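You operate a simulated robot arm through the tools that you are given. There is no shell and no other tool. Be economical: measure what you need, move in short steps, check, and stop when the job is done.

You are at the controls of a simulated two-armed robot. One attempt, no reset.

## Task
Wipe up the spill on the workbench top with the rag and put it back.
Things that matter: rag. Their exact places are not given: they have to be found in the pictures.

Only the result counts: the job must be done as asked and must still hold three seconds after the hand-in. Knocking over, shifting, dropping, spilling or breaking anything else fails it.

## Robot
Two 7-joint arms with two-finger parallel grippers on one trunk, on a base that drives. Base frame: it is fixed to the floor where the robot stands at the start and does not move with it; the origin is under the middle of the robot, x ahead of it, y to its left, z up; the surface under the hand at the start is at about z = 0.9. Units: m, degrees, N and s.
The left shoulder is at the start at [0.05, 0.209, 1.196], the right one opposite. With the tool pointing down near the work surface each hand reaches from about 0.28 to 0.92 m from the robot's upright axis, wherever it stands, measured 20 degrees to its own side. Payload 4.4 kg a hand.
The TCP of each hand is the grasp point between the finger pads, 0.023 m short of the fingertips. In the tool frame z runs along the fingers and y along their closing line. Largest opening 0.094 m; finger width 0.038, thickness 0.01; the body of the gripper, 0.054 by 0.096 m, starts 0.039 m behind the TCP.
Orientation is that of the tool frame in the base frame, as a unit quaternion [x, y, z, w]. With the fingers straight down and closing along the base's y, the tool's x points along the base's -x, its y along +y and its z along -z.

## Interface
- The arms move only by the tool move_arm. It takes "left_rows", "right_rows" or both (then of equal length, played together; a hand with none holds still); each is one flat list of numbers, 6 for each row, row after row: the shift along the tool's x, y, z in m, then the turn, a rotation vector about the tool's x, y, z in rad. In form: [tx, ty, tz, rx, ry, rz, tx, ty, tz, rx, ry, rz, ...]. A call has 1 to 10 rows; each row shifts and turns the commanded pose from where the row before left it, along the tool's axes as they then stand. "left_grip" and "right_grip" are, for a hand that has rows, the closure, from 0 (fully open) to 1 (shut), set as the call begins (left out, the last holds). Each row takes 0.2 s and may step no farther than 0.05 m and 8.6 degrees from the row before; otherwise, or with a gripper value out of range, the whole call is refused. Where a pose cannot be reached the arm comes as near as it can. A force on the tool above 40 N (or 10 N above the force at the start of the call, whichever is more), or a blocked arm, ends the call early, and 0.2 s more pass. Each finger travels about 0.108 m/s and halts on what it meets, pressing with about 34 N; the grip force reading is that of the motor and also rises with nothing between the fingers. The clock runs only during rows and for 0.2 s after the last one: add rows that do not move to give the fingers time. The reply holds the time, the measured pose of the TCP, the force on the tool along the base axes, the opening and the grip force, in the units named above and with some noise, with the torque about the TCP (base axes, N m) and any sound that the robot's microphone picked up.
- Cameras (640 x 400 px; columns grow to the right, rows downward): "scene" is now at [0.1516, 0.0341, 1.3722]; the picture's right is [0.35, -0.94, 0.00], its down [-0.49, -0.18, -0.85] and it looks along [0.80, 0.30, -0.52] (base axes); focal length 286 px, centre (320, 200). "left" rides on the left gripper at [0.086, -0.016, -0.074] in its tool frame; the picture's right is [0.18, 0.98, 0.00], its down [-0.58, 0.11, -0.81] and it looks along [-0.79, 0.15, 0.59] (tool axes); focal length 243 px, centre (320, 200). "right" rides on the right gripper at [0.086, 0.016, -0.075] in its tool frame; the picture's right is [-0.18, 0.98, 0.00], its down [-0.58, -0.11, -0.81] and it looks along [-0.79, -0.15, 0.59] (tool axes); focal length 243 px, centre (320, 200).
- snapshot(camera): a new picture of that camera. The clock stands still meanwhile.
- slide_trunk(by): slides the trunk up (or, below 0, down) by that many m; the arms and the scene camera ride with it, the base frame stays. It gives what a move gives, with no picture.
- drive_base(legs): drives the robot by 1 to 6 legs, each [ahead, left, turn to the left] in m, m and degrees, along the robot's own axes; the way and the turn of a leg run together, so that a leg with both is an arc; at most 1.5 m and 180 degrees a leg. The arms and the cameras ride along, it lands a little off, and it stops where it bumps. It gives what a move gives.
- turn_head(pan, tilt): turns the head with the scene camera to pan (to the left, within 80 degrees either way) and tilt (down, from -29 to 69), counted from straight ahead of the robot. It gives what a move gives.
- pixel_to_xyz(camera, pixels): for up to 12 pixels [column, row] of the newest picture of that camera ("zoom" is the newest enlarged one), the place [x, y, z] in the base frame of the surface seen there, good to about 0.003 m. The clock stands still meanwhile.
- enlarge(camera, box): a new picture of the part [left, top, right, bottom] of that camera's present view, enlarged. The clock stands still meanwhile.
- close_job(): hands the job in; it is judged then, once.

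Keep the steps short. Do not move on a guess: measure, check each grasp and each placing, and mend mistakes. In all there are 80 turns and 58 pictures (those below and enlarged ones count). Leave the grippers open and the arms clear of the work at the hand-in unless told otherwise, and finish with a single line.

The tools are called after ">>>" as name(argument=value, ...) on one line, values as JSON. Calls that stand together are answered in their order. move_arm: Moves the arms, as the interface text tells. Its arguments: {"type":"object","properties":{"left_rows":{"type":"array"},"left_grip":{"type":"number"},"right_rows":{"type":"array"},"right_grip":{"type":"number"}},"required":[]} The other tools are called the same way: slide_trunk (by) slides the trunk up or down; drive_base (legs) drives the base; turn_head (pan, tilt) turns the head that bears the scene camera; snapshot (camera) takes a picture; pixel_to_xyz (camera, pixels) gives the place of the surface under pixels of a picture; enlarge (camera, box) takes an enlarged picture of a part of a camera's view; close_job () hands the job in.

At the start:

```text
clock: 0.0
left_ee_pos: [0.534, 0.4947, 1.169]
left_orientation: [0.001, 1.0, 0.0, 0.0]
left_contact_force: [0.5, -0.8, -0.4]
left_ft_torque: [0.02, 0.0, 0.04]
left_gripper_width: 0.094
left_grip_force: 0.1
right_ee_pos: [0.588, -0.0477, 1.1108]
right_orientation: [0.0, 1.0, 0.0, 0.0]
right_contact_force: [0.0, 0.1, 0.1]
right_ft_torque: [0.0, -0.02, -0.02]
right_gripper_width: 0.0939
right_grip_force: 0.0
trunk travel left (down, up): [-0.275, 0.288]
robot x, y, heading: [0.0006, 0.0019, -0.2]
head pan, tilt: [20.7, 31.5]
```

scene: 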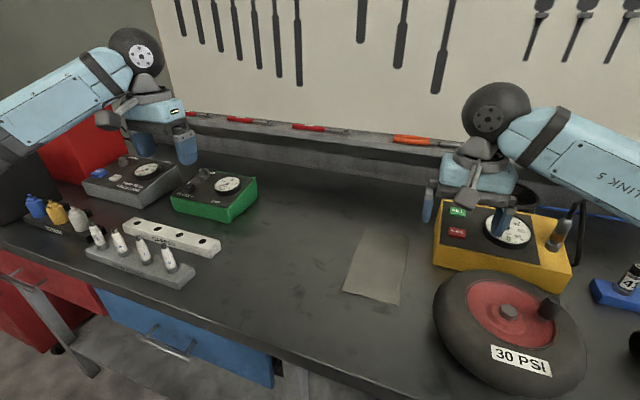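
right: 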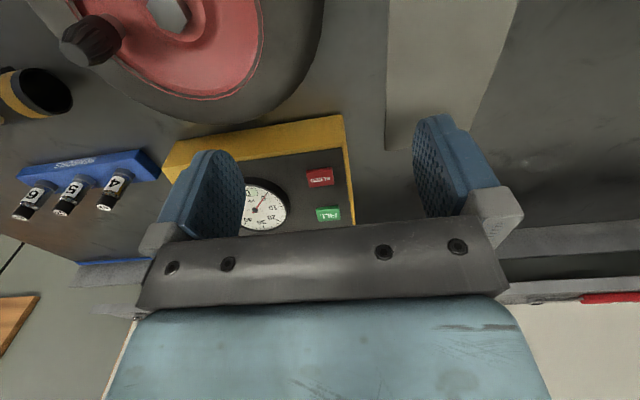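
left: 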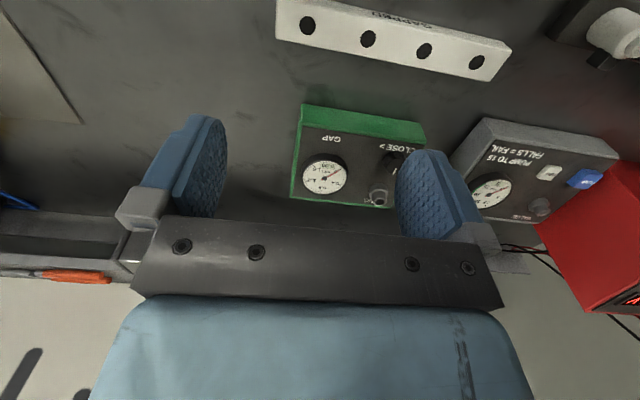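

I see a workbench with a grey sheet at about (378,268), but no obvious rag or spill. I'll enlarge that middle area, then look to the right.

>>> enlarge(camera="scene", box=[220, 180, 460, 330])

>>> turn_head(pan=-30, tilt=35)

>>> snapshot(camera="scene")

```text
2.67 times, centred on (340, 255) of scene
```

zoom: 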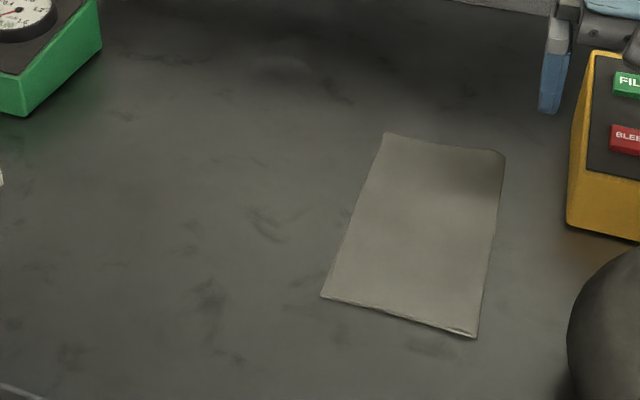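

```text
clock: 1.2
left_ee_pos: [0.5334, 0.4936, 1.1676]
left_orientation: [0.0, 1.0, 0.0, -0.001]
left_contact_force: [0.2, 0.6, 0.0]
left_ft_torque: [0.0, -0.02, 0.02]
left_gripper_width: 0.0941
left_grip_force: 0.1
right_ee_pos: [0.5872, -0.0474, 1.1117]
right_orientation: [0.0, 1.0, 0.001, 0.0]
right_contact_force: [-0.1, -0.2, -0.5]
right_ft_torque: [-0.02, 0.0, 0.0]
right_gripper_width: 0.0942
right_grip_force: 0.1
trunk travel left (down, up): [-0.275, 0.288]
robot x, y, heading: [0.0049, -0.0008, 0.1]
head pan, tilt: [-30.0, 35.0]
```

```text
53 pictures are left
```

scene: 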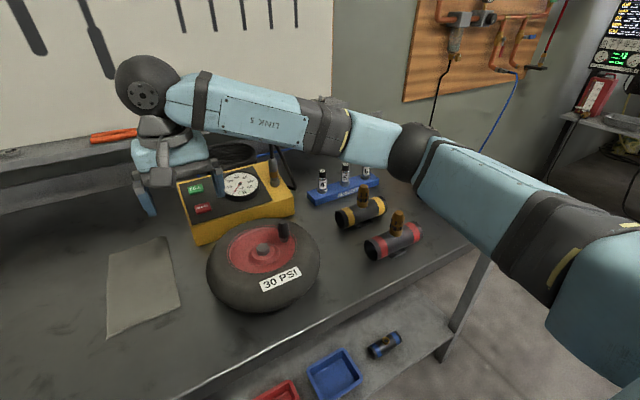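

The grey sheet may be the rag. Nothing else cloth-like is visible on the right. Next I'll look left and straight down.

>>> turn_head(pan=55, tilt=35)

>>> snapshot(camera="scene")

>>> turn_head(pan=8, tilt=52)

>>> snapshot(camera="scene")

```text
clock: 2.8
left_ee_pos: [0.5339, 0.4945, 1.1677]
left_orientation: [0.0, 1.0, 0.0, 0.0]
left_contact_force: [-0.2, 0.4, 0.3]
left_ft_torque: [0.02, -0.02, 0.0]
left_gripper_width: 0.0939
left_grip_force: 0.0
right_ee_pos: [0.5878, -0.0476, 1.1107]
right_orientation: [0.0, 1.0, 0.0, 0.0]
right_contact_force: [-0.1, -0.5, -0.1]
right_ft_torque: [0.02, -0.01, -0.02]
right_gripper_width: 0.0941
right_grip_force: 0.1
trunk travel left (down, up): [-0.275, 0.288]
robot x, y, heading: [0.0003, 0.003, -0.3]
head pan, tilt: [55.0, 35.0]
```

```text
52 pictures are left
```

scene: 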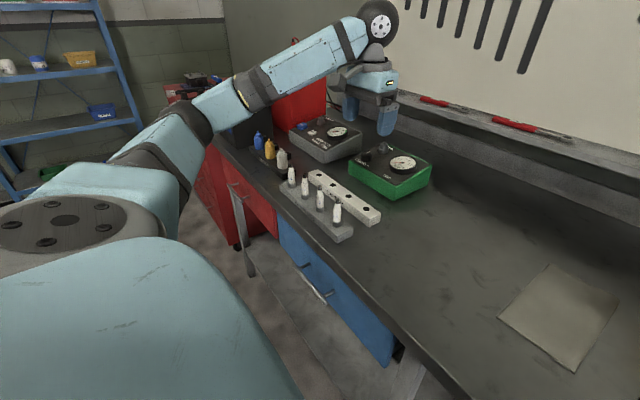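

```text
clock: 3.9
left_ee_pos: [0.5341, 0.4951, 1.1682]
left_orientation: [0.0, 1.0, 0.0, 0.0]
left_contact_force: [-0.7, -0.4, 0.2]
left_ft_torque: [-0.01, -0.03, 0.0]
left_gripper_width: 0.0941
left_grip_force: 0.1
right_ee_pos: [0.5868, -0.047, 1.1104]
right_orientation: [0.0, 1.0, 0.0, 0.0]
right_contact_force: [0.3, 0.1, 0.0]
right_ft_torque: [0.03, 0.0, 0.01]
right_gripper_width: 0.094
right_grip_force: 0.1
trunk travel left (down, up): [-0.275, 0.288]
robot x, y, heading: [0.0035, 0.0029, -0.1]
head pan, tilt: [8.0, 52.0]
```

```text
51 pictures are left
```

scene: 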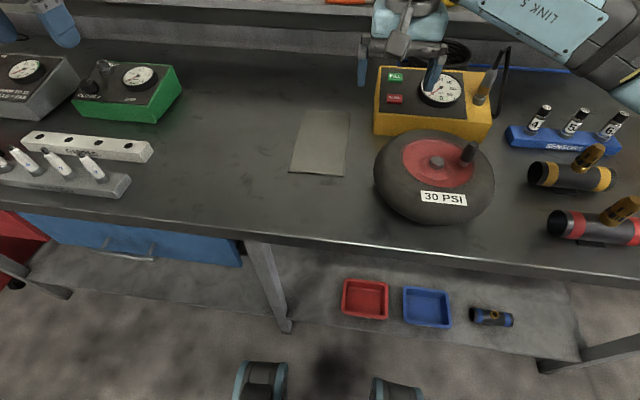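

Only the sheet looks like a cloth. I'll enlarge the bench top around it to look for its thickness and for a wet patch.

>>> enlarge(camera="scene", box=[270, 95, 390, 195])

>>> enlarge(camera="scene", box=[130, 60, 310, 240])

>>> enlarge(camera="scene", box=[470, 90, 640, 270])

>>> pixel_to_xyz(camera="scene", pixels=[[307, 112], [348, 115], [292, 171], [343, 175], [322, 145], [270, 145], [270, 200], [360, 195], [200, 150], [230, 110], [290, 225]])

```text
4.00 times, centred on (330, 145) of scene
```

zoom: 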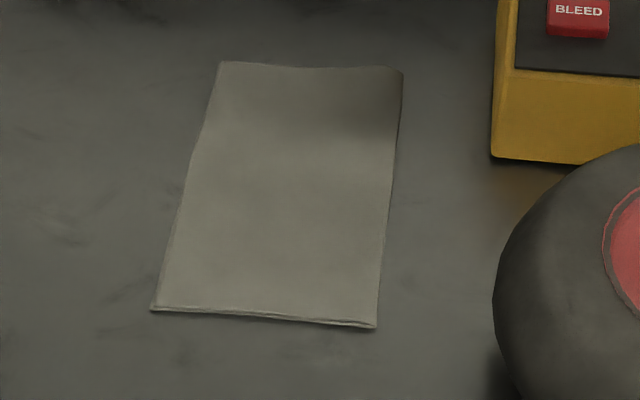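

```text
2.22 times, centred on (220, 150) of scene
```

zoom: 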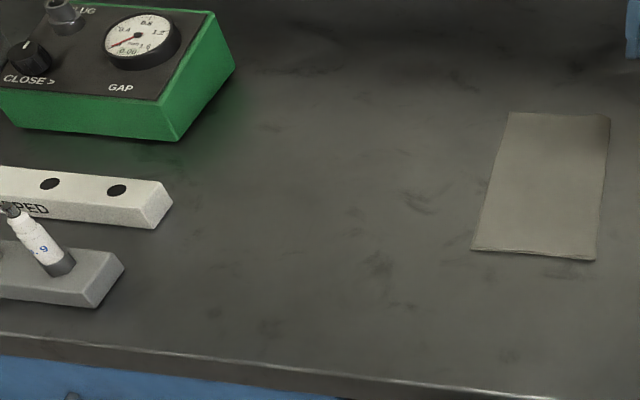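

```text
2.22 times, centred on (555, 180) of scene
```

zoom: 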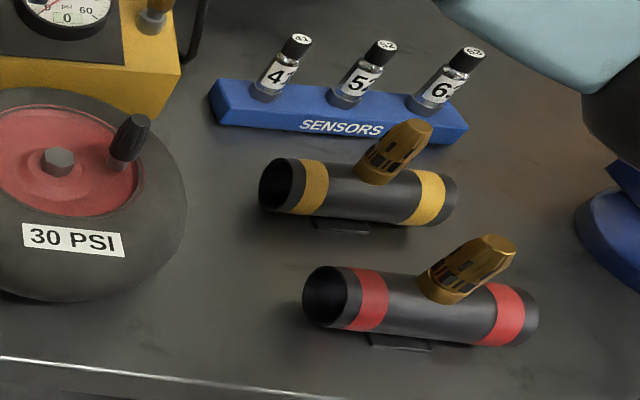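

```text
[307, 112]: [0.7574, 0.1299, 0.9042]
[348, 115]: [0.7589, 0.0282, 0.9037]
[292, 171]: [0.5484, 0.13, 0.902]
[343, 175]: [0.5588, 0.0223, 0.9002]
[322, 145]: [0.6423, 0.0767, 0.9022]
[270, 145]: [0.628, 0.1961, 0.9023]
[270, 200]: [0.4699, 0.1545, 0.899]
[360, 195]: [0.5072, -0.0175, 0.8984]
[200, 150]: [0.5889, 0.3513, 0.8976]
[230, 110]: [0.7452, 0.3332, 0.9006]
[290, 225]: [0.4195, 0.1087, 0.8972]
```

The sheet is a folded cloth of about 0.21 x 0.105 m lying flat at z≈0.902, so it is the rag. I still don't see the spill. I'll check the far right end of the bench and the area behind the objects.

>>> turn_head(pan=-55, tilt=42)

>>> snapshot(camera="scene")

>>> turn_head(pan=10, tilt=25)

>>> snapshot(camera="scene")

```text
clock: 5.3
left_ee_pos: [0.5333, 0.4925, 1.1692]
left_orientation: [-0.001, 1.0, 0.0, 0.0]
left_contact_force: [1.0, 0.1, -0.2]
left_ft_torque: [0.0, -0.03, 0.03]
left_gripper_width: 0.0938
left_grip_force: 0.1
right_ee_pos: [0.5879, -0.0475, 1.112]
right_orientation: [0.0, 1.0, 0.001, 0.0]
right_contact_force: [0.2, 0.3, -0.6]
right_ft_torque: [0.0, -0.02, 0.02]
right_gripper_width: 0.0941
right_grip_force: 0.2
trunk travel left (down, up): [-0.275, 0.288]
robot x, y, heading: [0.0008, 0.0008, -0.2]
head pan, tilt: [-55.0, 42.0]
```

```text
47 pictures are left
```

scene: 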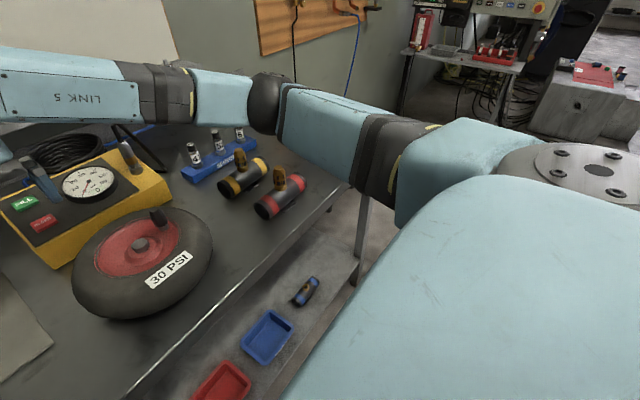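

```text
clock: 6.6
left_ee_pos: [0.5334, 0.4936, 1.1674]
left_orientation: [-0.001, 1.0, 0.0, 0.001]
left_contact_force: [-0.3, 0.5, -0.4]
left_ft_torque: [0.0, 0.01, -0.02]
left_gripper_width: 0.094
left_grip_force: 0.0
right_ee_pos: [0.5874, -0.0487, 1.1109]
right_orientation: [0.0, 1.0, 0.0, 0.0]
right_contact_force: [-0.8, -0.6, 0.3]
right_ft_torque: [0.02, -0.03, -0.02]
right_gripper_width: 0.0939
right_grip_force: 0.1
trunk travel left (down, up): [-0.275, 0.288]
robot x, y, heading: [-0.0008, 0.0039, 0.1]
head pan, tilt: [10.0, 25.0]
```

```text
46 pictures are left
```

scene: 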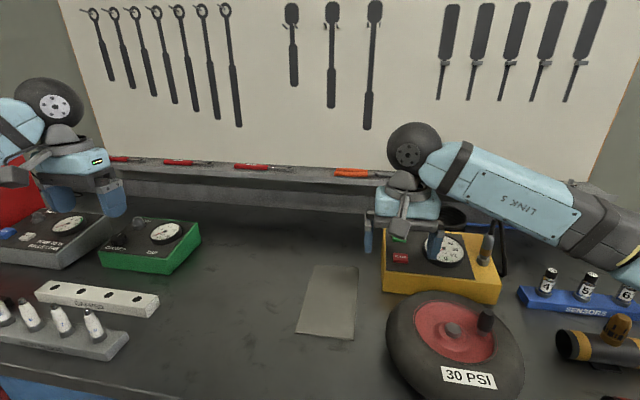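

No spill is obvious yet. I'll enlarge the dark back strip and the left part of the bench, and use the left wrist camera as a second view.

>>> enlarge(camera="scene", box=[190, 180, 400, 310])

>>> enlarge(camera="left", box=[0, 0, 320, 200])

>>> enlarge(camera="right", box=[380, 0, 640, 240])

```text
3.05 times, centred on (295, 245) of scene
```

zoom: 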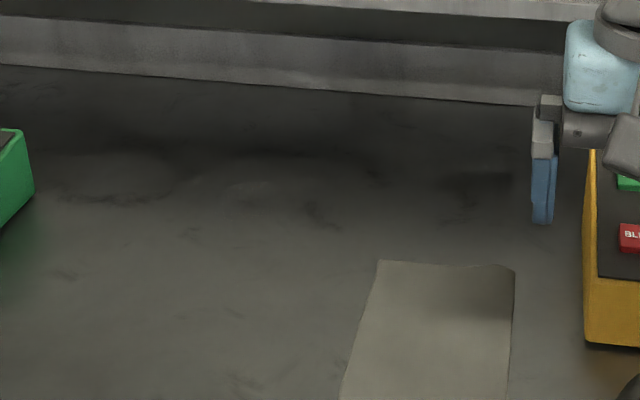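

```text
2.00 times, centred on (160, 100) of left
```

zoom: 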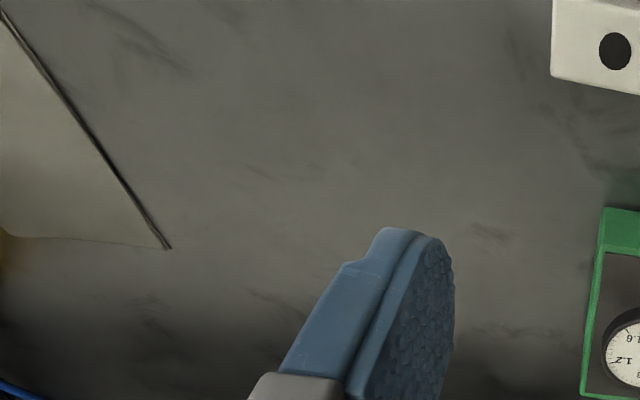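

```text
1.67 times, centred on (510, 120) of right
```

zoom: 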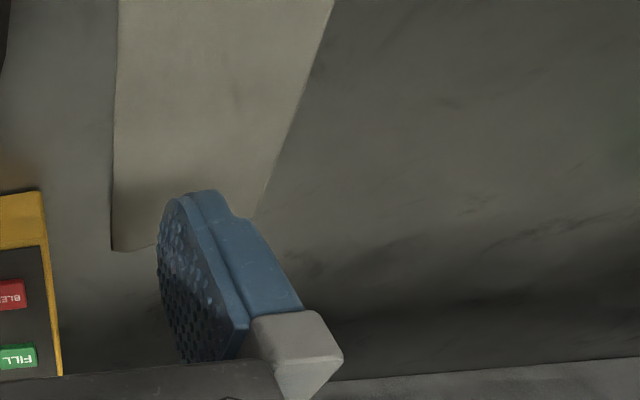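

There's a faint roundish patch at the back of the bench, around zoom (110,175). I'll measure it and look at it more closely in the left camera.

>>> pixel_to_xyz(camera="scene", pixels=[[226, 237], [226, 215], [273, 242], [250, 232], [296, 215], [350, 240], [330, 330], [380, 290]])

>>> enlarge(camera="scene", box=[190, 205, 310, 275])

>>> snapshot(camera="left")

```text
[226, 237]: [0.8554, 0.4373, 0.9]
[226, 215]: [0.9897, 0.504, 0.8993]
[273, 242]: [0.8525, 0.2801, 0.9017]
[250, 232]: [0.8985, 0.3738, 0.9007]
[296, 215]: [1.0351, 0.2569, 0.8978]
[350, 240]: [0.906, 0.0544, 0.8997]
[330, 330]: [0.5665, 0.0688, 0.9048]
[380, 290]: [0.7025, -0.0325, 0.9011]
```

```text
5.33 times, centred on (250, 240) of scene
```

zoom: 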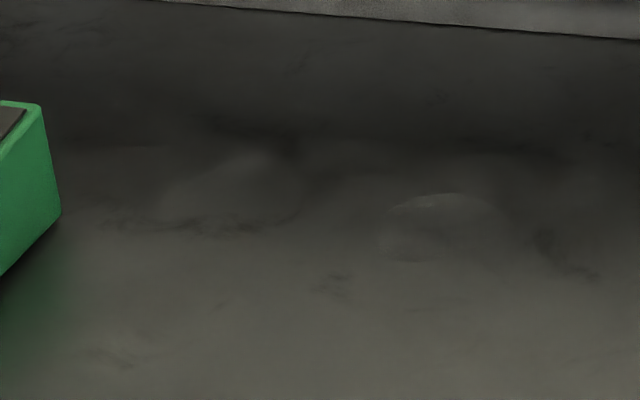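

```text
41 pictures are left
```

left: 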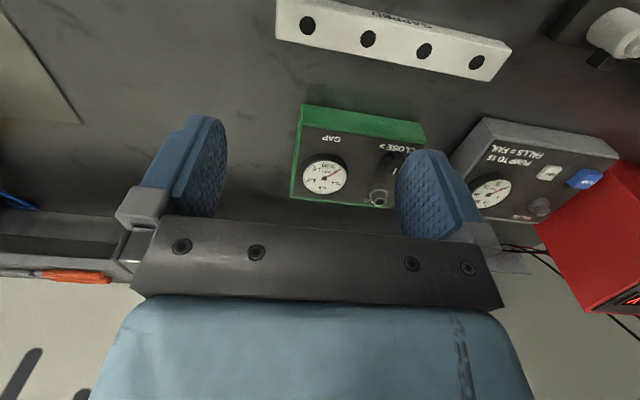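

The enlarged view shows two faint glossy patches, with highlight rims at zoom (230,190) and (440,225). They could be a clear liquid. I'll move the left hand to about (0.70, 0.36, 1.17) so its camera sees them closer.

>>> move_arm(left_rows=[-0.034, -0.027, 0, 0, 0, 0, -0.034, -0.027, 0, 0, 0, 0, -0.034, -0.027, 0, 0, 0, 0, -0.034, -0.027, 0, 0, 0, 0, -0.034, -0.027, 0, 0, 0, 0])

>>> snapshot(camera="left")

```text
clock: 7.8
left_ee_pos: [0.7055, 0.3562, 1.1674]
left_orientation: [0.0, 1.0, 0.001, -0.002]
left_contact_force: [-0.3, -0.8, 0.4]
left_ft_torque: [-0.01, 0.0, -0.01]
left_gripper_width: 0.0938
left_grip_force: 0.2
right_ee_pos: [0.589, -0.0495, 1.1111]
right_orientation: [0.0, 1.0, 0.002, -0.001]
right_contact_force: [0.8, -1.0, 0.5]
right_ft_torque: [-0.01, -0.03, 0.02]
right_gripper_width: 0.0938
right_grip_force: 0.0
trunk travel left (down, up): [-0.275, 0.288]
robot x, y, heading: [-0.0022, -0.0008, -0.1]
head pan, tilt: [10.0, 25.0]
```

```text
40 pictures are left
```

left: 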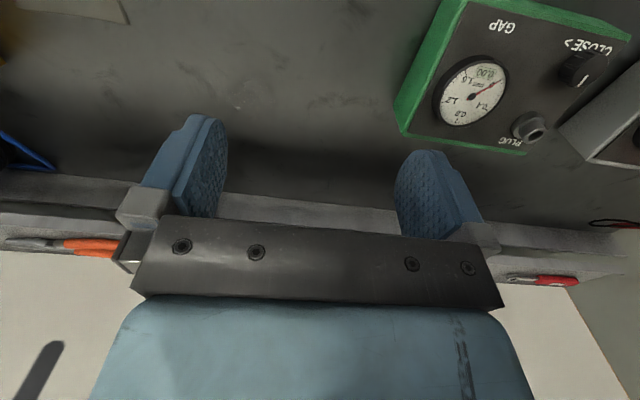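

I'll enlarge the bench between the fingers and the region to its left.

>>> enlarge(camera="left", box=[130, 20, 430, 200])

```text
2.13 times, centred on (280, 110) of left
```

zoom: 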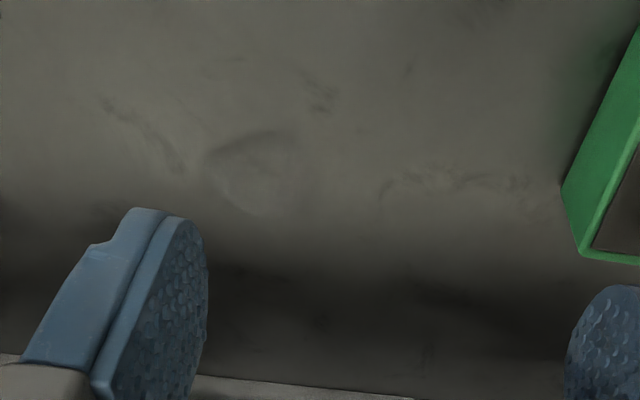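

A clear blob with a rim shows at zoom (250,170). I'll measure its edges and some nearby points.

>>> pixel_to_xyz(camera="zoom", pixels=[[205, 165], [250, 135], [300, 150], [300, 190], [255, 215], [215, 195], [250, 170], [450, 190], [380, 195], [150, 130], [300, 60]])

>>> enlarge(camera="left", box=[200, 60, 320, 140])

>>> enlarge(camera="left", box=[290, 60, 410, 140])

```text
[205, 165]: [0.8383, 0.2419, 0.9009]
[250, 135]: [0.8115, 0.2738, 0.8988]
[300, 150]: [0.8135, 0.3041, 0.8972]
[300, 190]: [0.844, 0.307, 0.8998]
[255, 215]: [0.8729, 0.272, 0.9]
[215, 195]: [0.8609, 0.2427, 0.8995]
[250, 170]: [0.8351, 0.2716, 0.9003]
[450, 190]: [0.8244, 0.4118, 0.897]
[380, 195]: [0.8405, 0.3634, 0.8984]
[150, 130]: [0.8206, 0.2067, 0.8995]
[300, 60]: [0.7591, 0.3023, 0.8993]
```

```text
5.00 times, centred on (260, 100) of left
```

zoom: 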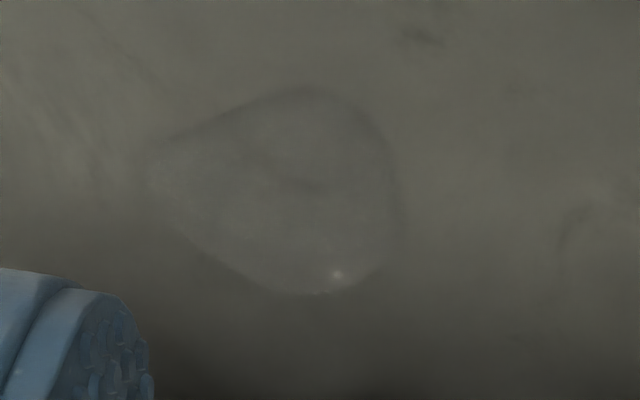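

```text
5.00 times, centred on (350, 100) of left
```

zoom: 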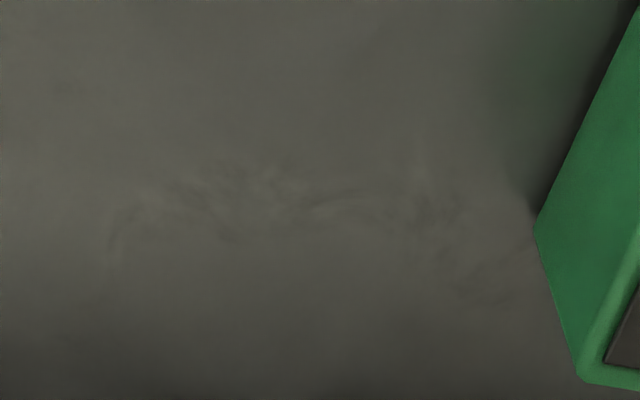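

This is the spill: a clear puddle with a specular glint, centred about (0.842, 0.272) and about 7 cm across. Next I'll study the rag's edges and heights in the right camera.

>>> snapshot(camera="right")

>>> enlarge(camera="scene", box=[285, 255, 370, 350])

>>> pixel_to_xyz(camera="zoom", pixels=[[130, 50], [300, 55], [50, 325], [240, 345], [95, 200], [270, 200], [180, 50], [180, 120], [170, 200], [150, 280], [145, 330], [150, 345]])

```text
36 pictures are left
```

right: 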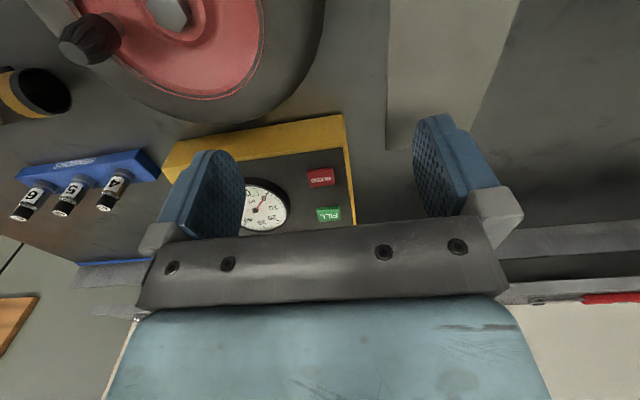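

```text
4.21 times, centred on (328, 302) of scene
```

zoom: 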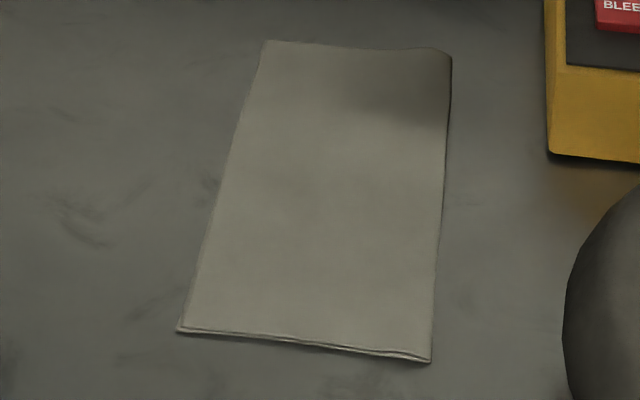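

```text
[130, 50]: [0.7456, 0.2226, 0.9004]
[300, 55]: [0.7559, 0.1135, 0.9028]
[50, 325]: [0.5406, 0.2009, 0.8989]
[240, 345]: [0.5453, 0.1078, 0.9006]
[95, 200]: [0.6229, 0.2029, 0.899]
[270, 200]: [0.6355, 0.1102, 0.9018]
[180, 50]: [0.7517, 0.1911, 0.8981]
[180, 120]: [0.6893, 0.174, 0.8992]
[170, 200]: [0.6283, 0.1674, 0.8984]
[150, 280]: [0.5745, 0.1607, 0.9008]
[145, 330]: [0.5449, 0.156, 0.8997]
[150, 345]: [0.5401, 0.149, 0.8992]
```

The enlarged frame was wider than the box I asked for. I'll re-measure on the rag in this picture.

>>> pixel_to_xyz(camera="zoom", pixels=[[270, 45], [445, 55], [185, 323], [425, 353], [350, 100], [325, 200], [310, 300], [300, 336], [295, 365], [500, 200], [235, 170], [440, 200]])

```text
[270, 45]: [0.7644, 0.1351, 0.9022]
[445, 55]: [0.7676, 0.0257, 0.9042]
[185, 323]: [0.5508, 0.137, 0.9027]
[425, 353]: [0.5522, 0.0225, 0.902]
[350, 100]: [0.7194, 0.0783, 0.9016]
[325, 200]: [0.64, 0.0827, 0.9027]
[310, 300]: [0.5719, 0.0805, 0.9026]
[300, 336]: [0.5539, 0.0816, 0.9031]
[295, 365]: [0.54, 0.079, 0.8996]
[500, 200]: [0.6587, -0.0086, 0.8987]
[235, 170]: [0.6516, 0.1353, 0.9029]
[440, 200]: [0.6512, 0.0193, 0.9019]
```

The rag spans x 0.551–0.766 and y 0.022–0.136, about 4 mm thick and folded, with its centre at about (0.658, 0.08). I'll use the left hand for the job. First I'll raise the right hand and move it right, clear of the work.

>>> move_arm(right_rows=[0, 0, -0.04, 0, 0, 0, 0, 0, -0.04, 0, 0, 0, 0, 0, -0.04, 0, 0, 0, 0, -0.045, 0, 0, 0, 0, 0, -0.045, 0, 0, 0, 0, 0, -0.045, 0, 0, 0, 0, 0, -0.045, 0, 0, 0, 0, 0, -0.045, 0, 0, 0, 0])

>>> move_arm(left_rows=[0.006, -0.0345, 0.018, 0, 0, 0, 0.006, -0.0345, 0.018, 0, 0, 0, 0.006, -0.0345, 0.018, 0, 0, 0, 0.006, -0.0345, 0.018, 0, 0, 0, 0.006, -0.0345, 0.018, 0, 0, 0, 0.006, -0.0345, 0.018, 0, 0, 0, 0.006, -0.0345, 0.018, 0, 0, 0, 0.006, -0.0345, 0.018, 0, 0, 0, 0, 0, 0, 0, 0, 0])

>>> turn_head(pan=10, tilt=40)

>>> snapshot(camera="scene")

```text
clock: 9.6
left_ee_pos: [0.7049, 0.3567, 1.1687]
left_orientation: [0.001, 1.0, 0.001, 0.0]
left_contact_force: [0.0, -0.5, -0.5]
left_ft_torque: [0.0, 0.02, 0.01]
left_gripper_width: 0.0939
left_grip_force: 0.1
right_ee_pos: [0.5862, -0.273, 1.2317]
right_orientation: [-0.001, 1.0, 0.001, 0.0]
right_contact_force: [-0.3, -0.2, -0.4]
right_ft_torque: [0.02, -0.01, -0.01]
right_gripper_width: 0.0937
right_grip_force: 0.1
trunk travel left (down, up): [-0.275, 0.288]
robot x, y, heading: [0.0023, 0.0008, -0.1]
head pan, tilt: [10.0, 25.0]
```

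```text
clock: 11.6
left_ee_pos: [0.6559, 0.0842, 1.0253]
left_orientation: [0.0, 1.0, 0.0, 0.0]
left_contact_force: [0.7, 0.8, -0.5]
left_ft_torque: [0.03, -0.03, 0.0]
left_gripper_width: 0.0938
left_grip_force: 0.1
right_ee_pos: [0.5881, -0.2715, 1.232]
right_orientation: [0.0, 1.0, -0.001, 0.0]
right_contact_force: [0.0, 0.3, -0.1]
right_ft_torque: [0.0, 0.04, 0.0]
right_gripper_width: 0.0938
right_grip_force: 0.1
trunk travel left (down, up): [-0.275, 0.288]
robot x, y, heading: [-0.0009, 0.0, -0.0]
head pan, tilt: [10.0, 25.0]
```

```text
clock: 12.4
left_ee_pos: [0.6556, 0.085, 1.0246]
left_orientation: [0.0, 1.0, 0.0, 0.0]
left_contact_force: [0.1, -0.8, 0.4]
left_ft_torque: [0.04, 0.05, 0.02]
left_gripper_width: 0.094
left_grip_force: 0.1
right_ee_pos: [0.5876, -0.2713, 1.2323]
right_orientation: [0.0, 1.0, 0.0, 0.0]
right_contact_force: [0.3, 0.4, 0.1]
right_ft_torque: [-0.02, -0.06, -0.01]
right_gripper_width: 0.0941
right_grip_force: 0.0
trunk travel left (down, up): [-0.275, 0.288]
robot x, y, heading: [-0.0053, 0.0007, 0.3]
head pan, tilt: [10.0, 40.0]
```

```text
34 pictures are left
```

scene: 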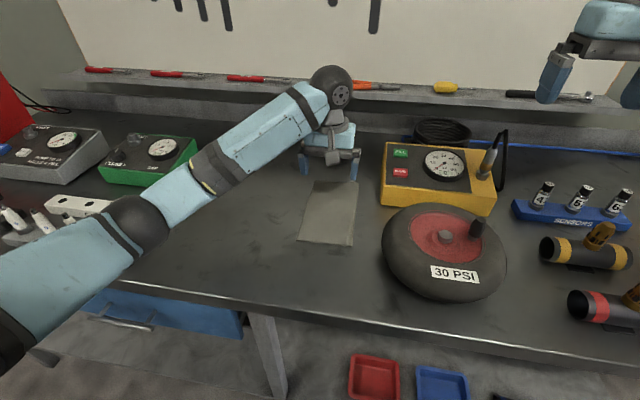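

The left hand is above the rag at (0.656, 0.085, 1.025) and clear of everything. I'll close it partly to about 0.07 m, then lower it until the tips press lightly on the rag.

>>> move_arm(left_rows=[0, -0.004, 0.03, 0, 0, 0, 0, 0, 0.03, 0, 0, 0, 0, 0, 0.03, 0, 0, 0, 0, 0, 0.005, 0, 0, 0, 0, 0, 0.004, 0, 0, 0, 0, 0, 0.002, 0, 0, 0, 0, 0, 0, 0, 0, 0], left_grip=0.25)

>>> enlarge(camera="scene", box=[270, 120, 400, 260])

```text
clock: 14.0
left_ee_pos: [0.659, 0.0815, 0.9424]
left_orientation: [-0.002, 1.0, 0.003, 0.014]
left_contact_force: [-0.7, 0.3, 0.5]
left_ft_torque: [-0.04, -0.01, 0.03]
left_gripper_width: 0.0706
left_grip_force: 0.0
right_ee_pos: [0.5834, -0.2746, 1.234]
right_orientation: [0.0, 1.0, 0.003, 0.003]
right_contact_force: [-0.2, -0.1, 0.8]
right_ft_torque: [0.01, 0.01, 0.0]
right_gripper_width: 0.0939
right_grip_force: 0.0
trunk travel left (down, up): [-0.275, 0.288]
robot x, y, heading: [0.0016, 0.0006, -0.0]
head pan, tilt: [10.0, 40.0]
```

```text
2.86 times, centred on (335, 190) of scene
```

zoom: 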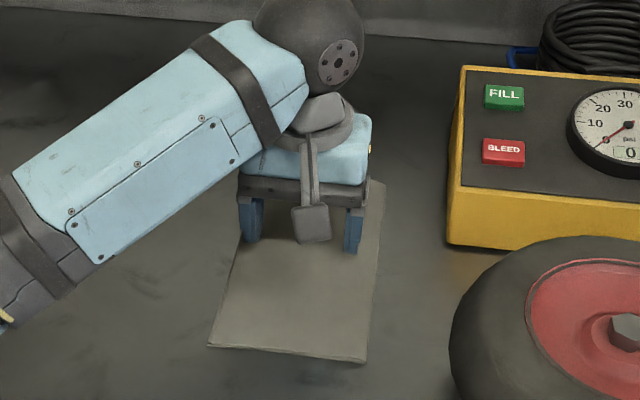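

The hand stopped at z 0.942 with no tool force, though I commanded 0.924. Either the arm can't reach lower or a link is touching something. I'll look at the elbow side.

>>> turn_head(pan=45, tilt=50)

>>> snapshot(camera="scene")

```text
clock: 15.0
left_ee_pos: [0.6576, 0.0813, 0.9415]
left_orientation: [-0.003, 1.0, 0.004, 0.015]
left_contact_force: [-0.3, -1.5, -1.1]
left_ft_torque: [-0.02, 0.0, 0.01]
left_gripper_width: 0.0704
left_grip_force: 0.0
right_ee_pos: [0.5817, -0.2758, 1.2342]
right_orientation: [0.0, 1.0, 0.003, 0.005]
right_contact_force: [-0.1, -0.1, 0.5]
right_ft_torque: [-0.01, 0.01, 0.01]
right_gripper_width: 0.0939
right_grip_force: 0.1
trunk travel left (down, up): [-0.275, 0.288]
robot x, y, heading: [-0.002, 0.004, -0.1]
head pan, tilt: [45.0, 50.0]
```

```text
32 pictures are left
```

scene: 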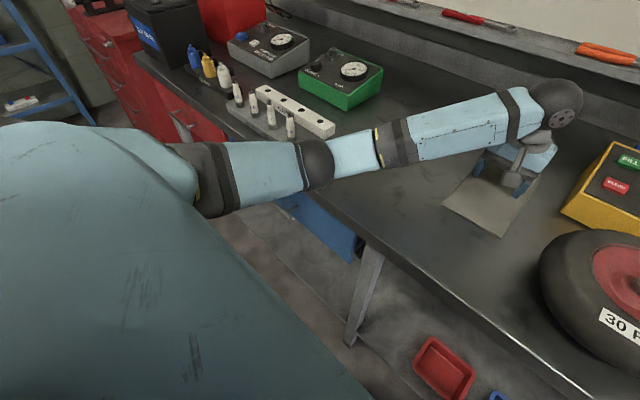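

The elbow at (318,163) is resting on the bench's front edge. I'll slide the trunk up 0.18 m, which lifts the whole arm clear, then reach down again from the higher shoulder.

>>> slide_trunk(by=0.18)

>>> snapshot(camera="scene")

```text
clock: 17.0
left_ee_pos: [0.6547, 0.0794, 1.1038]
left_orientation: [0.0, 1.0, 0.0, 0.0]
left_contact_force: [0.6, 0.0, 0.4]
left_ft_torque: [0.0, -0.03, -0.02]
left_gripper_width: 0.0706
left_grip_force: 0.1
right_ee_pos: [0.5879, -0.2708, 1.4103]
right_orientation: [0.0, 1.0, 0.0, 0.0]
right_contact_force: [-0.2, 0.3, -0.1]
right_ft_torque: [0.01, -0.02, 0.01]
right_gripper_width: 0.094
right_grip_force: 0.1
trunk travel left (down, up): [-0.455, 0.108]
robot x, y, heading: [0.0019, 0.0046, -0.0]
head pan, tilt: [45.0, 50.0]
```

```text
31 pictures are left
```

scene: 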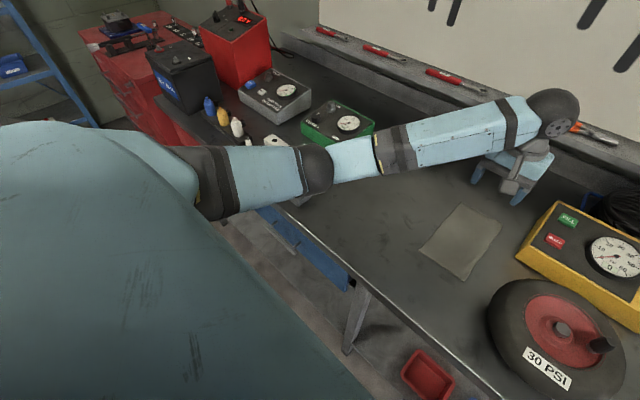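

The arm is clear and nothing has moved. I'll lower the hand to about z 0.95 and check the elbow.

>>> move_arm(left_rows=[0, 0, 0.03, 0, 0, 0, 0, 0, 0.03, 0, 0, 0, 0, 0, 0.03, 0, 0, 0, 0, 0, 0.03, 0, 0, 0, 0, 0, 0.03, 0, 0, 0, 0, 0, 0, 0, 0, 0])

>>> snapshot(camera="scene")

```text
clock: 18.4
left_ee_pos: [0.6552, 0.0791, 0.9536]
left_orientation: [0.0, 1.0, 0.0, 0.0]
left_contact_force: [0.9, 0.0, 0.3]
left_ft_torque: [0.04, -0.02, 0.05]
left_gripper_width: 0.0704
left_grip_force: 0.2
right_ee_pos: [0.5876, -0.2721, 1.4117]
right_orientation: [0.001, 1.0, 0.0, 0.0]
right_contact_force: [-0.4, 0.7, 0.4]
right_ft_torque: [0.03, 0.03, 0.02]
right_gripper_width: 0.094
right_grip_force: 0.1
trunk travel left (down, up): [-0.455, 0.108]
robot x, y, heading: [-0.0024, 0.0002, 0.3]
head pan, tilt: [45.0, 50.0]
```

```text
30 pictures are left
```

scene: 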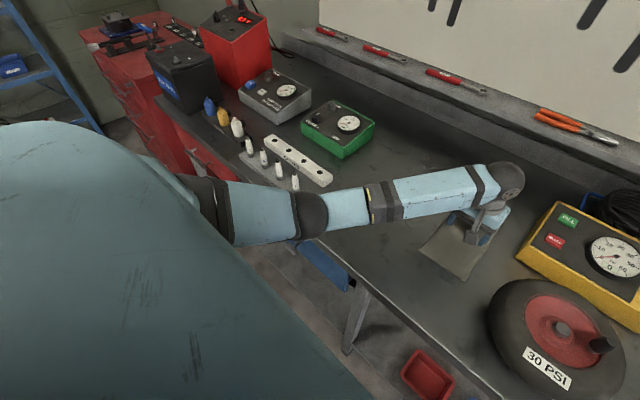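

The hand is at z 0.954 without trouble. I'll measure the elbow height against the bench edge.

>>> pixel_to_xyz(camera="scene", pixels=[[315, 200], [312, 232], [335, 225], [345, 245], [435, 245], [460, 270]])

>>> move_arm(left_rows=[0, 0, 0.015, 0, 0, 0, 0, 0, 0.007, 0, 0, 0, 0, 0, 0.005, 0, 0, 0, 0, 0, 0.003, 0, 0, 0, 0, 0, 0, 0, 0, 0])

```text
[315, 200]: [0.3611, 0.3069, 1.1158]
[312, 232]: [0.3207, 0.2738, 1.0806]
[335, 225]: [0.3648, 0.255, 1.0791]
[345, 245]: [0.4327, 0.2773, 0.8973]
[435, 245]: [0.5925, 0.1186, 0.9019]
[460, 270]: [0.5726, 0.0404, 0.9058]
```

```text
clock: 19.6
left_ee_pos: [0.6549, 0.0789, 0.9243]
left_orientation: [0.001, 1.0, -0.001, 0.0]
left_contact_force: [1.5, -0.2, 9.1]
left_ft_torque: [0.27, 0.01, -0.01]
left_gripper_width: 0.0705
left_grip_force: 0.0
right_ee_pos: [0.5861, -0.2728, 1.4126]
right_orientation: [0.0, 1.0, -0.001, 0.001]
right_contact_force: [-0.2, 0.1, -0.1]
right_ft_torque: [0.01, -0.02, 0.01]
right_gripper_width: 0.0942
right_grip_force: 0.0
trunk travel left (down, up): [-0.455, 0.108]
robot x, y, heading: [0.0004, 0.0009, -0.2]
head pan, tilt: [45.0, 50.0]
```

The elbow is about 0.17 m above the bench, and the tips press the rag with about 9 N. I'll close the fingers to pinch the cloth while holding the pressure.

>>> move_arm(left_rows=[0, 0, 0.001, 0, 0, 0, 0, 0, 0, 0, 0, 0, 0, 0, 0, 0, 0, 0, 0, 0, 0, 0, 0, 0, 0, 0, 0, 0, 0, 0], left_grip=1.0)

>>> enlarge(camera="scene", box=[400, 180, 560, 290])

>>> enlarge(camera="left", box=[150, 0, 490, 240])

```text
clock: 20.8
left_ee_pos: [0.6536, 0.078, 0.9252]
left_orientation: [0.0, 1.0, 0.0, 0.001]
left_contact_force: [2.7, 0.1, 21.1]
left_ft_torque: [0.06, -0.01, 0.03]
left_gripper_width: 0.0045
left_grip_force: 34.0
right_ee_pos: [0.5862, -0.2721, 1.4131]
right_orientation: [-0.001, 1.0, 0.001, 0.001]
right_contact_force: [0.1, 0.3, 0.7]
right_ft_torque: [0.01, -0.02, 0.0]
right_gripper_width: 0.0941
right_grip_force: 0.1
trunk travel left (down, up): [-0.455, 0.108]
robot x, y, heading: [0.0005, -0.0003, -0.0]
head pan, tilt: [45.0, 50.0]
```

```text
3.64 times, centred on (480, 235) of scene
```

zoom: 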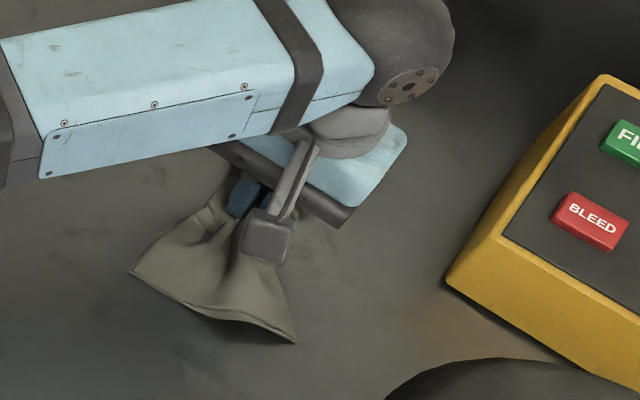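

```text
1.67 times, centred on (320, 120) of left
```

zoom: 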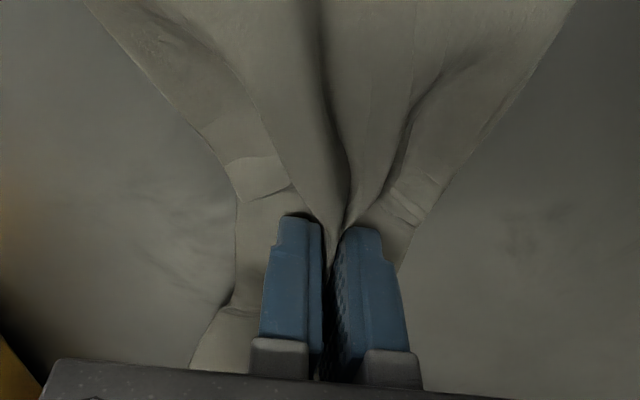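

The cloth is pinched and bunched, with a 4.5 mm opening at 34 N. I'll ease the pressure a little and drag the rag along the bench towards the spill at (0.842, 0.272). The way is empty.

>>> move_arm(left_rows=[0, 0, -0.003, 0, 0, 0, -0.0235, 0.0242, 0, 0, 0, 0, -0.0235, 0.0242, 0, 0, 0, 0, -0.0235, 0.0242, 0, 0, 0, 0, -0.0235, 0.0242, 0, 0, 0, 0])

>>> snapshot(camera="scene")

```text
clock: 22.0
left_ee_pos: [0.7493, 0.1773, 0.9247]
left_orientation: [0.0, 1.0, 0.0, -0.001]
left_contact_force: [-0.6, 0.5, 1.7]
left_ft_torque: [0.02, -0.02, 0.03]
left_gripper_width: 0.0046
left_grip_force: 34.5
right_ee_pos: [0.5866, -0.2691, 1.411]
right_orientation: [0.0, 1.0, 0.0, 0.0]
right_contact_force: [0.2, -0.4, -1.4]
right_ft_torque: [-0.01, 0.02, 0.0]
right_gripper_width: 0.0939
right_grip_force: 0.1
trunk travel left (down, up): [-0.455, 0.108]
robot x, y, heading: [0.0005, -0.0, 0.1]
head pan, tilt: [45.0, 50.0]
```

```text
27 pictures are left
```

scene: 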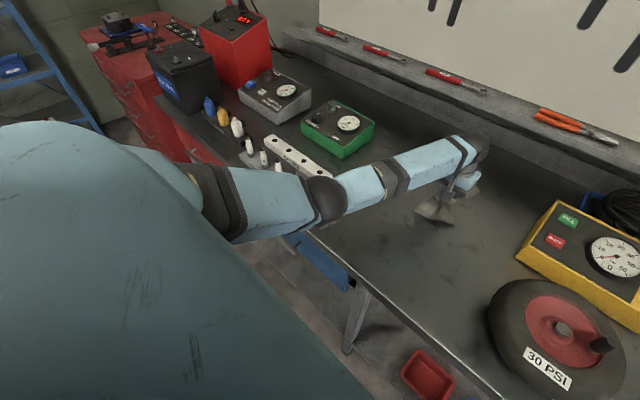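

The rag follows. I'll carry on to just over the spill and press lightly by lowering 2 mm.

>>> move_arm(left_rows=[-0.0235, 0.0242, 0, 0, 0, 0, -0.0235, 0.0242, 0, 0, 0, 0, -0.0235, 0.0242, 0, 0, 0, 0, -0.022, 0.022, 0.002, 0, 0, 0, 0, 0, 0, 0, 0, 0])

>>> turn_head(pan=18, tilt=45)

>>> enlarge(camera="scene", box=[200, 80, 440, 230])

>>> snapshot(camera="left")

```text
clock: 23.2
left_ee_pos: [0.8189, 0.2647, 0.9296]
left_orientation: [0.0, 1.0, 0.0, 0.0]
left_contact_force: [0.5, 0.4, 0.2]
left_ft_torque: [0.02, 0.01, -0.03]
left_gripper_width: 0.0049
left_grip_force: 33.5
left hand out of reach, approached as far as the arm can: row 3, 4
right_ee_pos: [0.587, -0.2717, 1.4127]
right_orientation: [0.0, 1.0, 0.0, 0.0]
right_contact_force: [0.1, -0.7, 0.2]
right_ft_torque: [0.03, 0.03, -0.02]
right_gripper_width: 0.0942
right_grip_force: 0.1
trunk travel left (down, up): [-0.455, 0.108]
robot x, y, heading: [0.0003, -0.0011, 0.2]
head pan, tilt: [45.0, 50.0]
```

```text
clock: 24.1
left_ee_pos: [0.8195, 0.264, 0.9283]
left_orientation: [0.0, 1.0, 0.0, 0.0]
left_contact_force: [0.7, -0.2, 0.5]
left_ft_torque: [-0.01, 0.01, -0.01]
left_gripper_width: 0.0048
left_grip_force: 34.2
right_ee_pos: [0.5871, -0.2721, 1.412]
right_orientation: [-0.001, 1.0, 0.0, 0.001]
right_contact_force: [-1.1, 0.5, 0.4]
right_ft_torque: [0.03, -0.02, 0.01]
right_gripper_width: 0.0939
right_grip_force: 0.0
trunk travel left (down, up): [-0.455, 0.108]
robot x, y, heading: [0.0003, -0.0008, -0.1]
head pan, tilt: [18.0, 45.0]
```

```text
2.67 times, centred on (320, 155) of scene
```

zoom: 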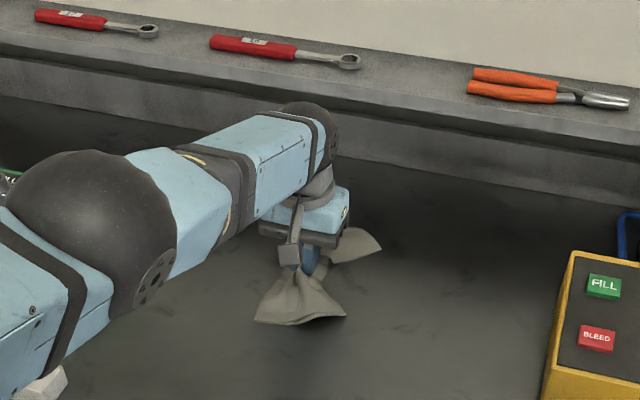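

```text
25 pictures are left
```

left: 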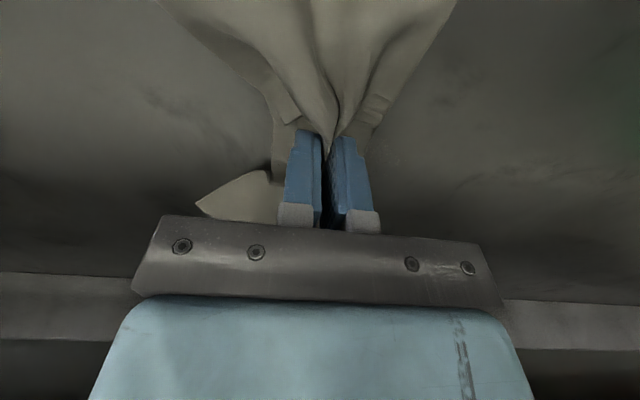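

The arm runs out of reach at (0.819, 0.265) with the trunk this high. I'll lift the hand 0.09 m and slide the trunk down 0.09 m to gain reach. The arm is stretched out here, so the elbow stays high.

>>> move_arm(left_rows=[0, 0, -0.03, 0, 0, 0, 0, 0, -0.03, 0, 0, 0, 0, 0, -0.034, 0, 0, 0])

>>> slide_trunk(by=-0.09)

>>> snapshot(camera="scene")

>>> snapshot(camera="left")

```text
clock: 24.9
left_ee_pos: [0.8454, 0.2641, 1.0142]
left_orientation: [0.0, 1.0, -0.001, -0.002]
left_contact_force: [-0.6, 0.1, -0.6]
left_ft_torque: [0.02, -0.01, 0.03]
left_gripper_width: 0.0048
left_grip_force: 34.2
left hand out of reach, approached as far as the arm can: row 1, 2, 3
right_ee_pos: [0.5869, -0.2721, 1.4116]
right_orientation: [0.0, 1.0, 0.0, 0.0]
right_contact_force: [0.4, -0.2, 0.4]
right_ft_torque: [0.02, -0.01, 0.0]
right_gripper_width: 0.0938
right_grip_force: 0.1
trunk travel left (down, up): [-0.455, 0.108]
robot x, y, heading: [-0.0027, 0.0013, -0.0]
head pan, tilt: [18.0, 45.0]
```

```text
clock: 26.2
left_ee_pos: [0.8455, 0.2642, 0.9276]
left_orientation: [0.0, 1.0, -0.001, 0.002]
left_contact_force: [0.7, -0.5, 10.9]
left_ft_torque: [0.07, 0.07, -0.02]
left_gripper_width: 0.005
left_grip_force: 33.4
right_ee_pos: [0.5861, -0.2716, 1.3223]
right_orientation: [0.0, 1.0, 0.0, 0.001]
right_contact_force: [-0.2, -0.5, 0.3]
right_ft_torque: [-0.03, -0.04, 0.0]
right_gripper_width: 0.0939
right_grip_force: 0.1
trunk travel left (down, up): [-0.365, 0.198]
robot x, y, heading: [0.0001, -0.0017, 0.2]
head pan, tilt: [18.0, 45.0]
```

```text
24 pictures are left
```

scene: 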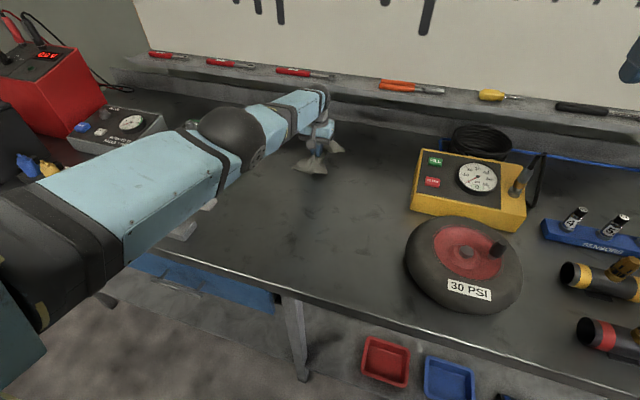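

```text
23 pictures are left
```

left: 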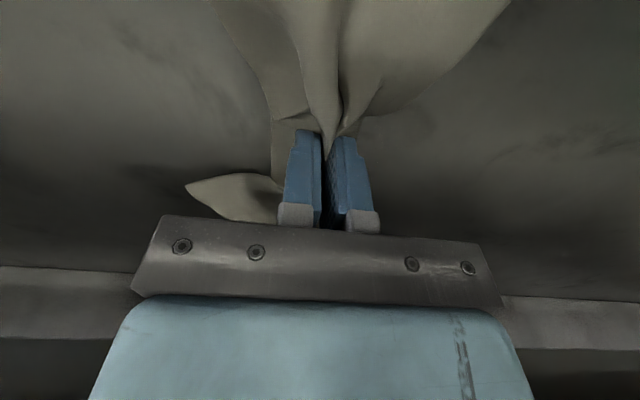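

The hand is now over the spill at (0.8455, 0.264), pressing 11 N. I'll wipe sideways across the patch, y from 0.22 to 0.33, in parallel strokes.

>>> move_arm(left_rows=[0, -0.045, 0, 0, 0, 0, 0, 0.045, 0, 0, 0, 0, 0, 0.045, 0, 0, 0, 0, 0, 0.02, 0, 0, 0, 0, 0.022, 0, 0, 0, 0, 0, 0, -0.045, 0, 0, 0, 0, 0, -0.045, 0, 0, 0, 0, 0, -0.02, 0, 0, 0, 0, 0.022, 0, 0, 0, 0, 0, 0, 0.045, 0, 0, 0, 0])

>>> move_arm(left_rows=[0, 0.045, 0, 0, 0, 0, 0, 0.02, 0, 0, 0, 0, -0.022, -0.02, 0, 0, 0, 0, -0.022, 0, 0, 0, 0, 0, -0.02, 0, 0, 0, 0, 0, 0, -0.045, 0, 0, 0, 0, 0, -0.04, 0, 0, 0, 0])

>>> snapshot(camera="left")

```text
clock: 27.3
left_ee_pos: [0.8409, 0.3298, 0.9267]
left_orientation: [0.0, 1.0, -0.001, -0.001]
left_contact_force: [-2.1, -1.3, 9.2]
left_ft_torque: [0.04, 0.11, 0.03]
left_gripper_width: 0.0046
left_grip_force: 34.1
right_ee_pos: [0.5863, -0.2711, 1.3228]
right_orientation: [0.0, 1.0, 0.0, 0.001]
right_contact_force: [0.1, 0.6, 0.7]
right_ft_torque: [0.0, 0.0, -0.03]
right_gripper_width: 0.094
right_grip_force: 0.1
trunk travel left (down, up): [-0.365, 0.198]
robot x, y, heading: [-0.002, 0.0012, 0.2]
head pan, tilt: [18.0, 45.0]
stopped in row 5 (left hand): the force on the tool passed its limit at 56 N (the readings are from after the stop); the commanded pose is now the measured one
```

```text
clock: 28.9
left_ee_pos: [0.8373, 0.3087, 0.9273]
left_orientation: [0.0, 1.0, 0.001, -0.002]
left_contact_force: [0.7, 0.6, 13.1]
left_ft_torque: [0.14, 0.1, 0.01]
left_gripper_width: 0.0048
left_grip_force: 34.1
left hand out of reach, approached as far as the arm can: row 3, 4, 5
right_ee_pos: [0.5867, -0.2732, 1.3229]
right_orientation: [0.0, 1.0, 0.001, 0.0]
right_contact_force: [0.4, -0.1, 0.2]
right_ft_torque: [0.02, 0.0, -0.03]
right_gripper_width: 0.0938
right_grip_force: 0.0
trunk travel left (down, up): [-0.365, 0.198]
robot x, y, heading: [0.0017, -0.0038, -0.2]
head pan, tilt: [18.0, 45.0]
```

```text
22 pictures are left
```

left: 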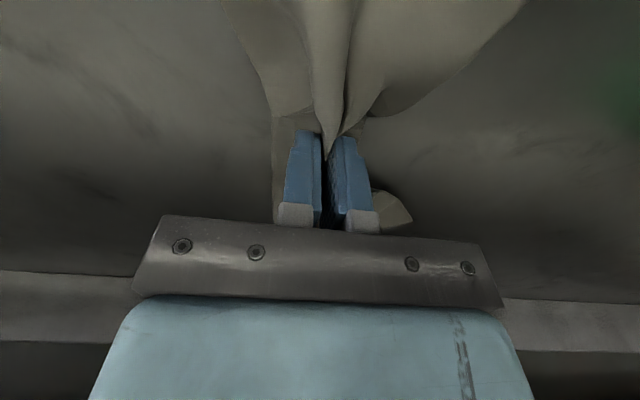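

The force limit tripped once, so I'll ease 1.5 mm up and make slower strokes nearer the robot (x≈0.82 to 0.80), covering the near half of the patch.

>>> move_arm(left_rows=[0.02, 0, -0.0015, 0, 0, 0, 0, -0.03, 0, 0, 0, 0, 0, -0.03, 0, 0, 0, 0, 0, -0.03, 0, 0, 0, 0, 0.02, 0, 0, 0, 0, 0, 0, 0.03, 0, 0, 0, 0, 0, 0.03, 0, 0, 0, 0, 0, 0.03, 0, 0, 0, 0])

>>> snapshot(camera="left")

```text
clock: 30.7
left_ee_pos: [0.7994, 0.3108, 0.9281]
left_orientation: [-0.001, 1.0, 0.0, -0.002]
left_contact_force: [-1.2, 0.3, 4.1]
left_ft_torque: [0.02, 0.02, 0.04]
left_gripper_width: 0.0049
left_grip_force: 34.0
right_ee_pos: [0.587, -0.2722, 1.3228]
right_orientation: [0.0, 1.0, 0.0, 0.0]
right_contact_force: [0.2, 0.7, 0.0]
right_ft_torque: [0.0, -0.01, 0.01]
right_gripper_width: 0.0941
right_grip_force: 0.0
trunk travel left (down, up): [-0.365, 0.198]
robot x, y, heading: [-0.0, 0.0002, 0.1]
head pan, tilt: [18.0, 45.0]
```

```text
21 pictures are left
```

left: 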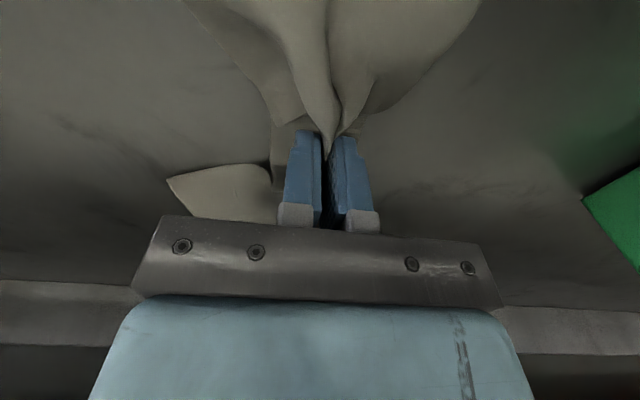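

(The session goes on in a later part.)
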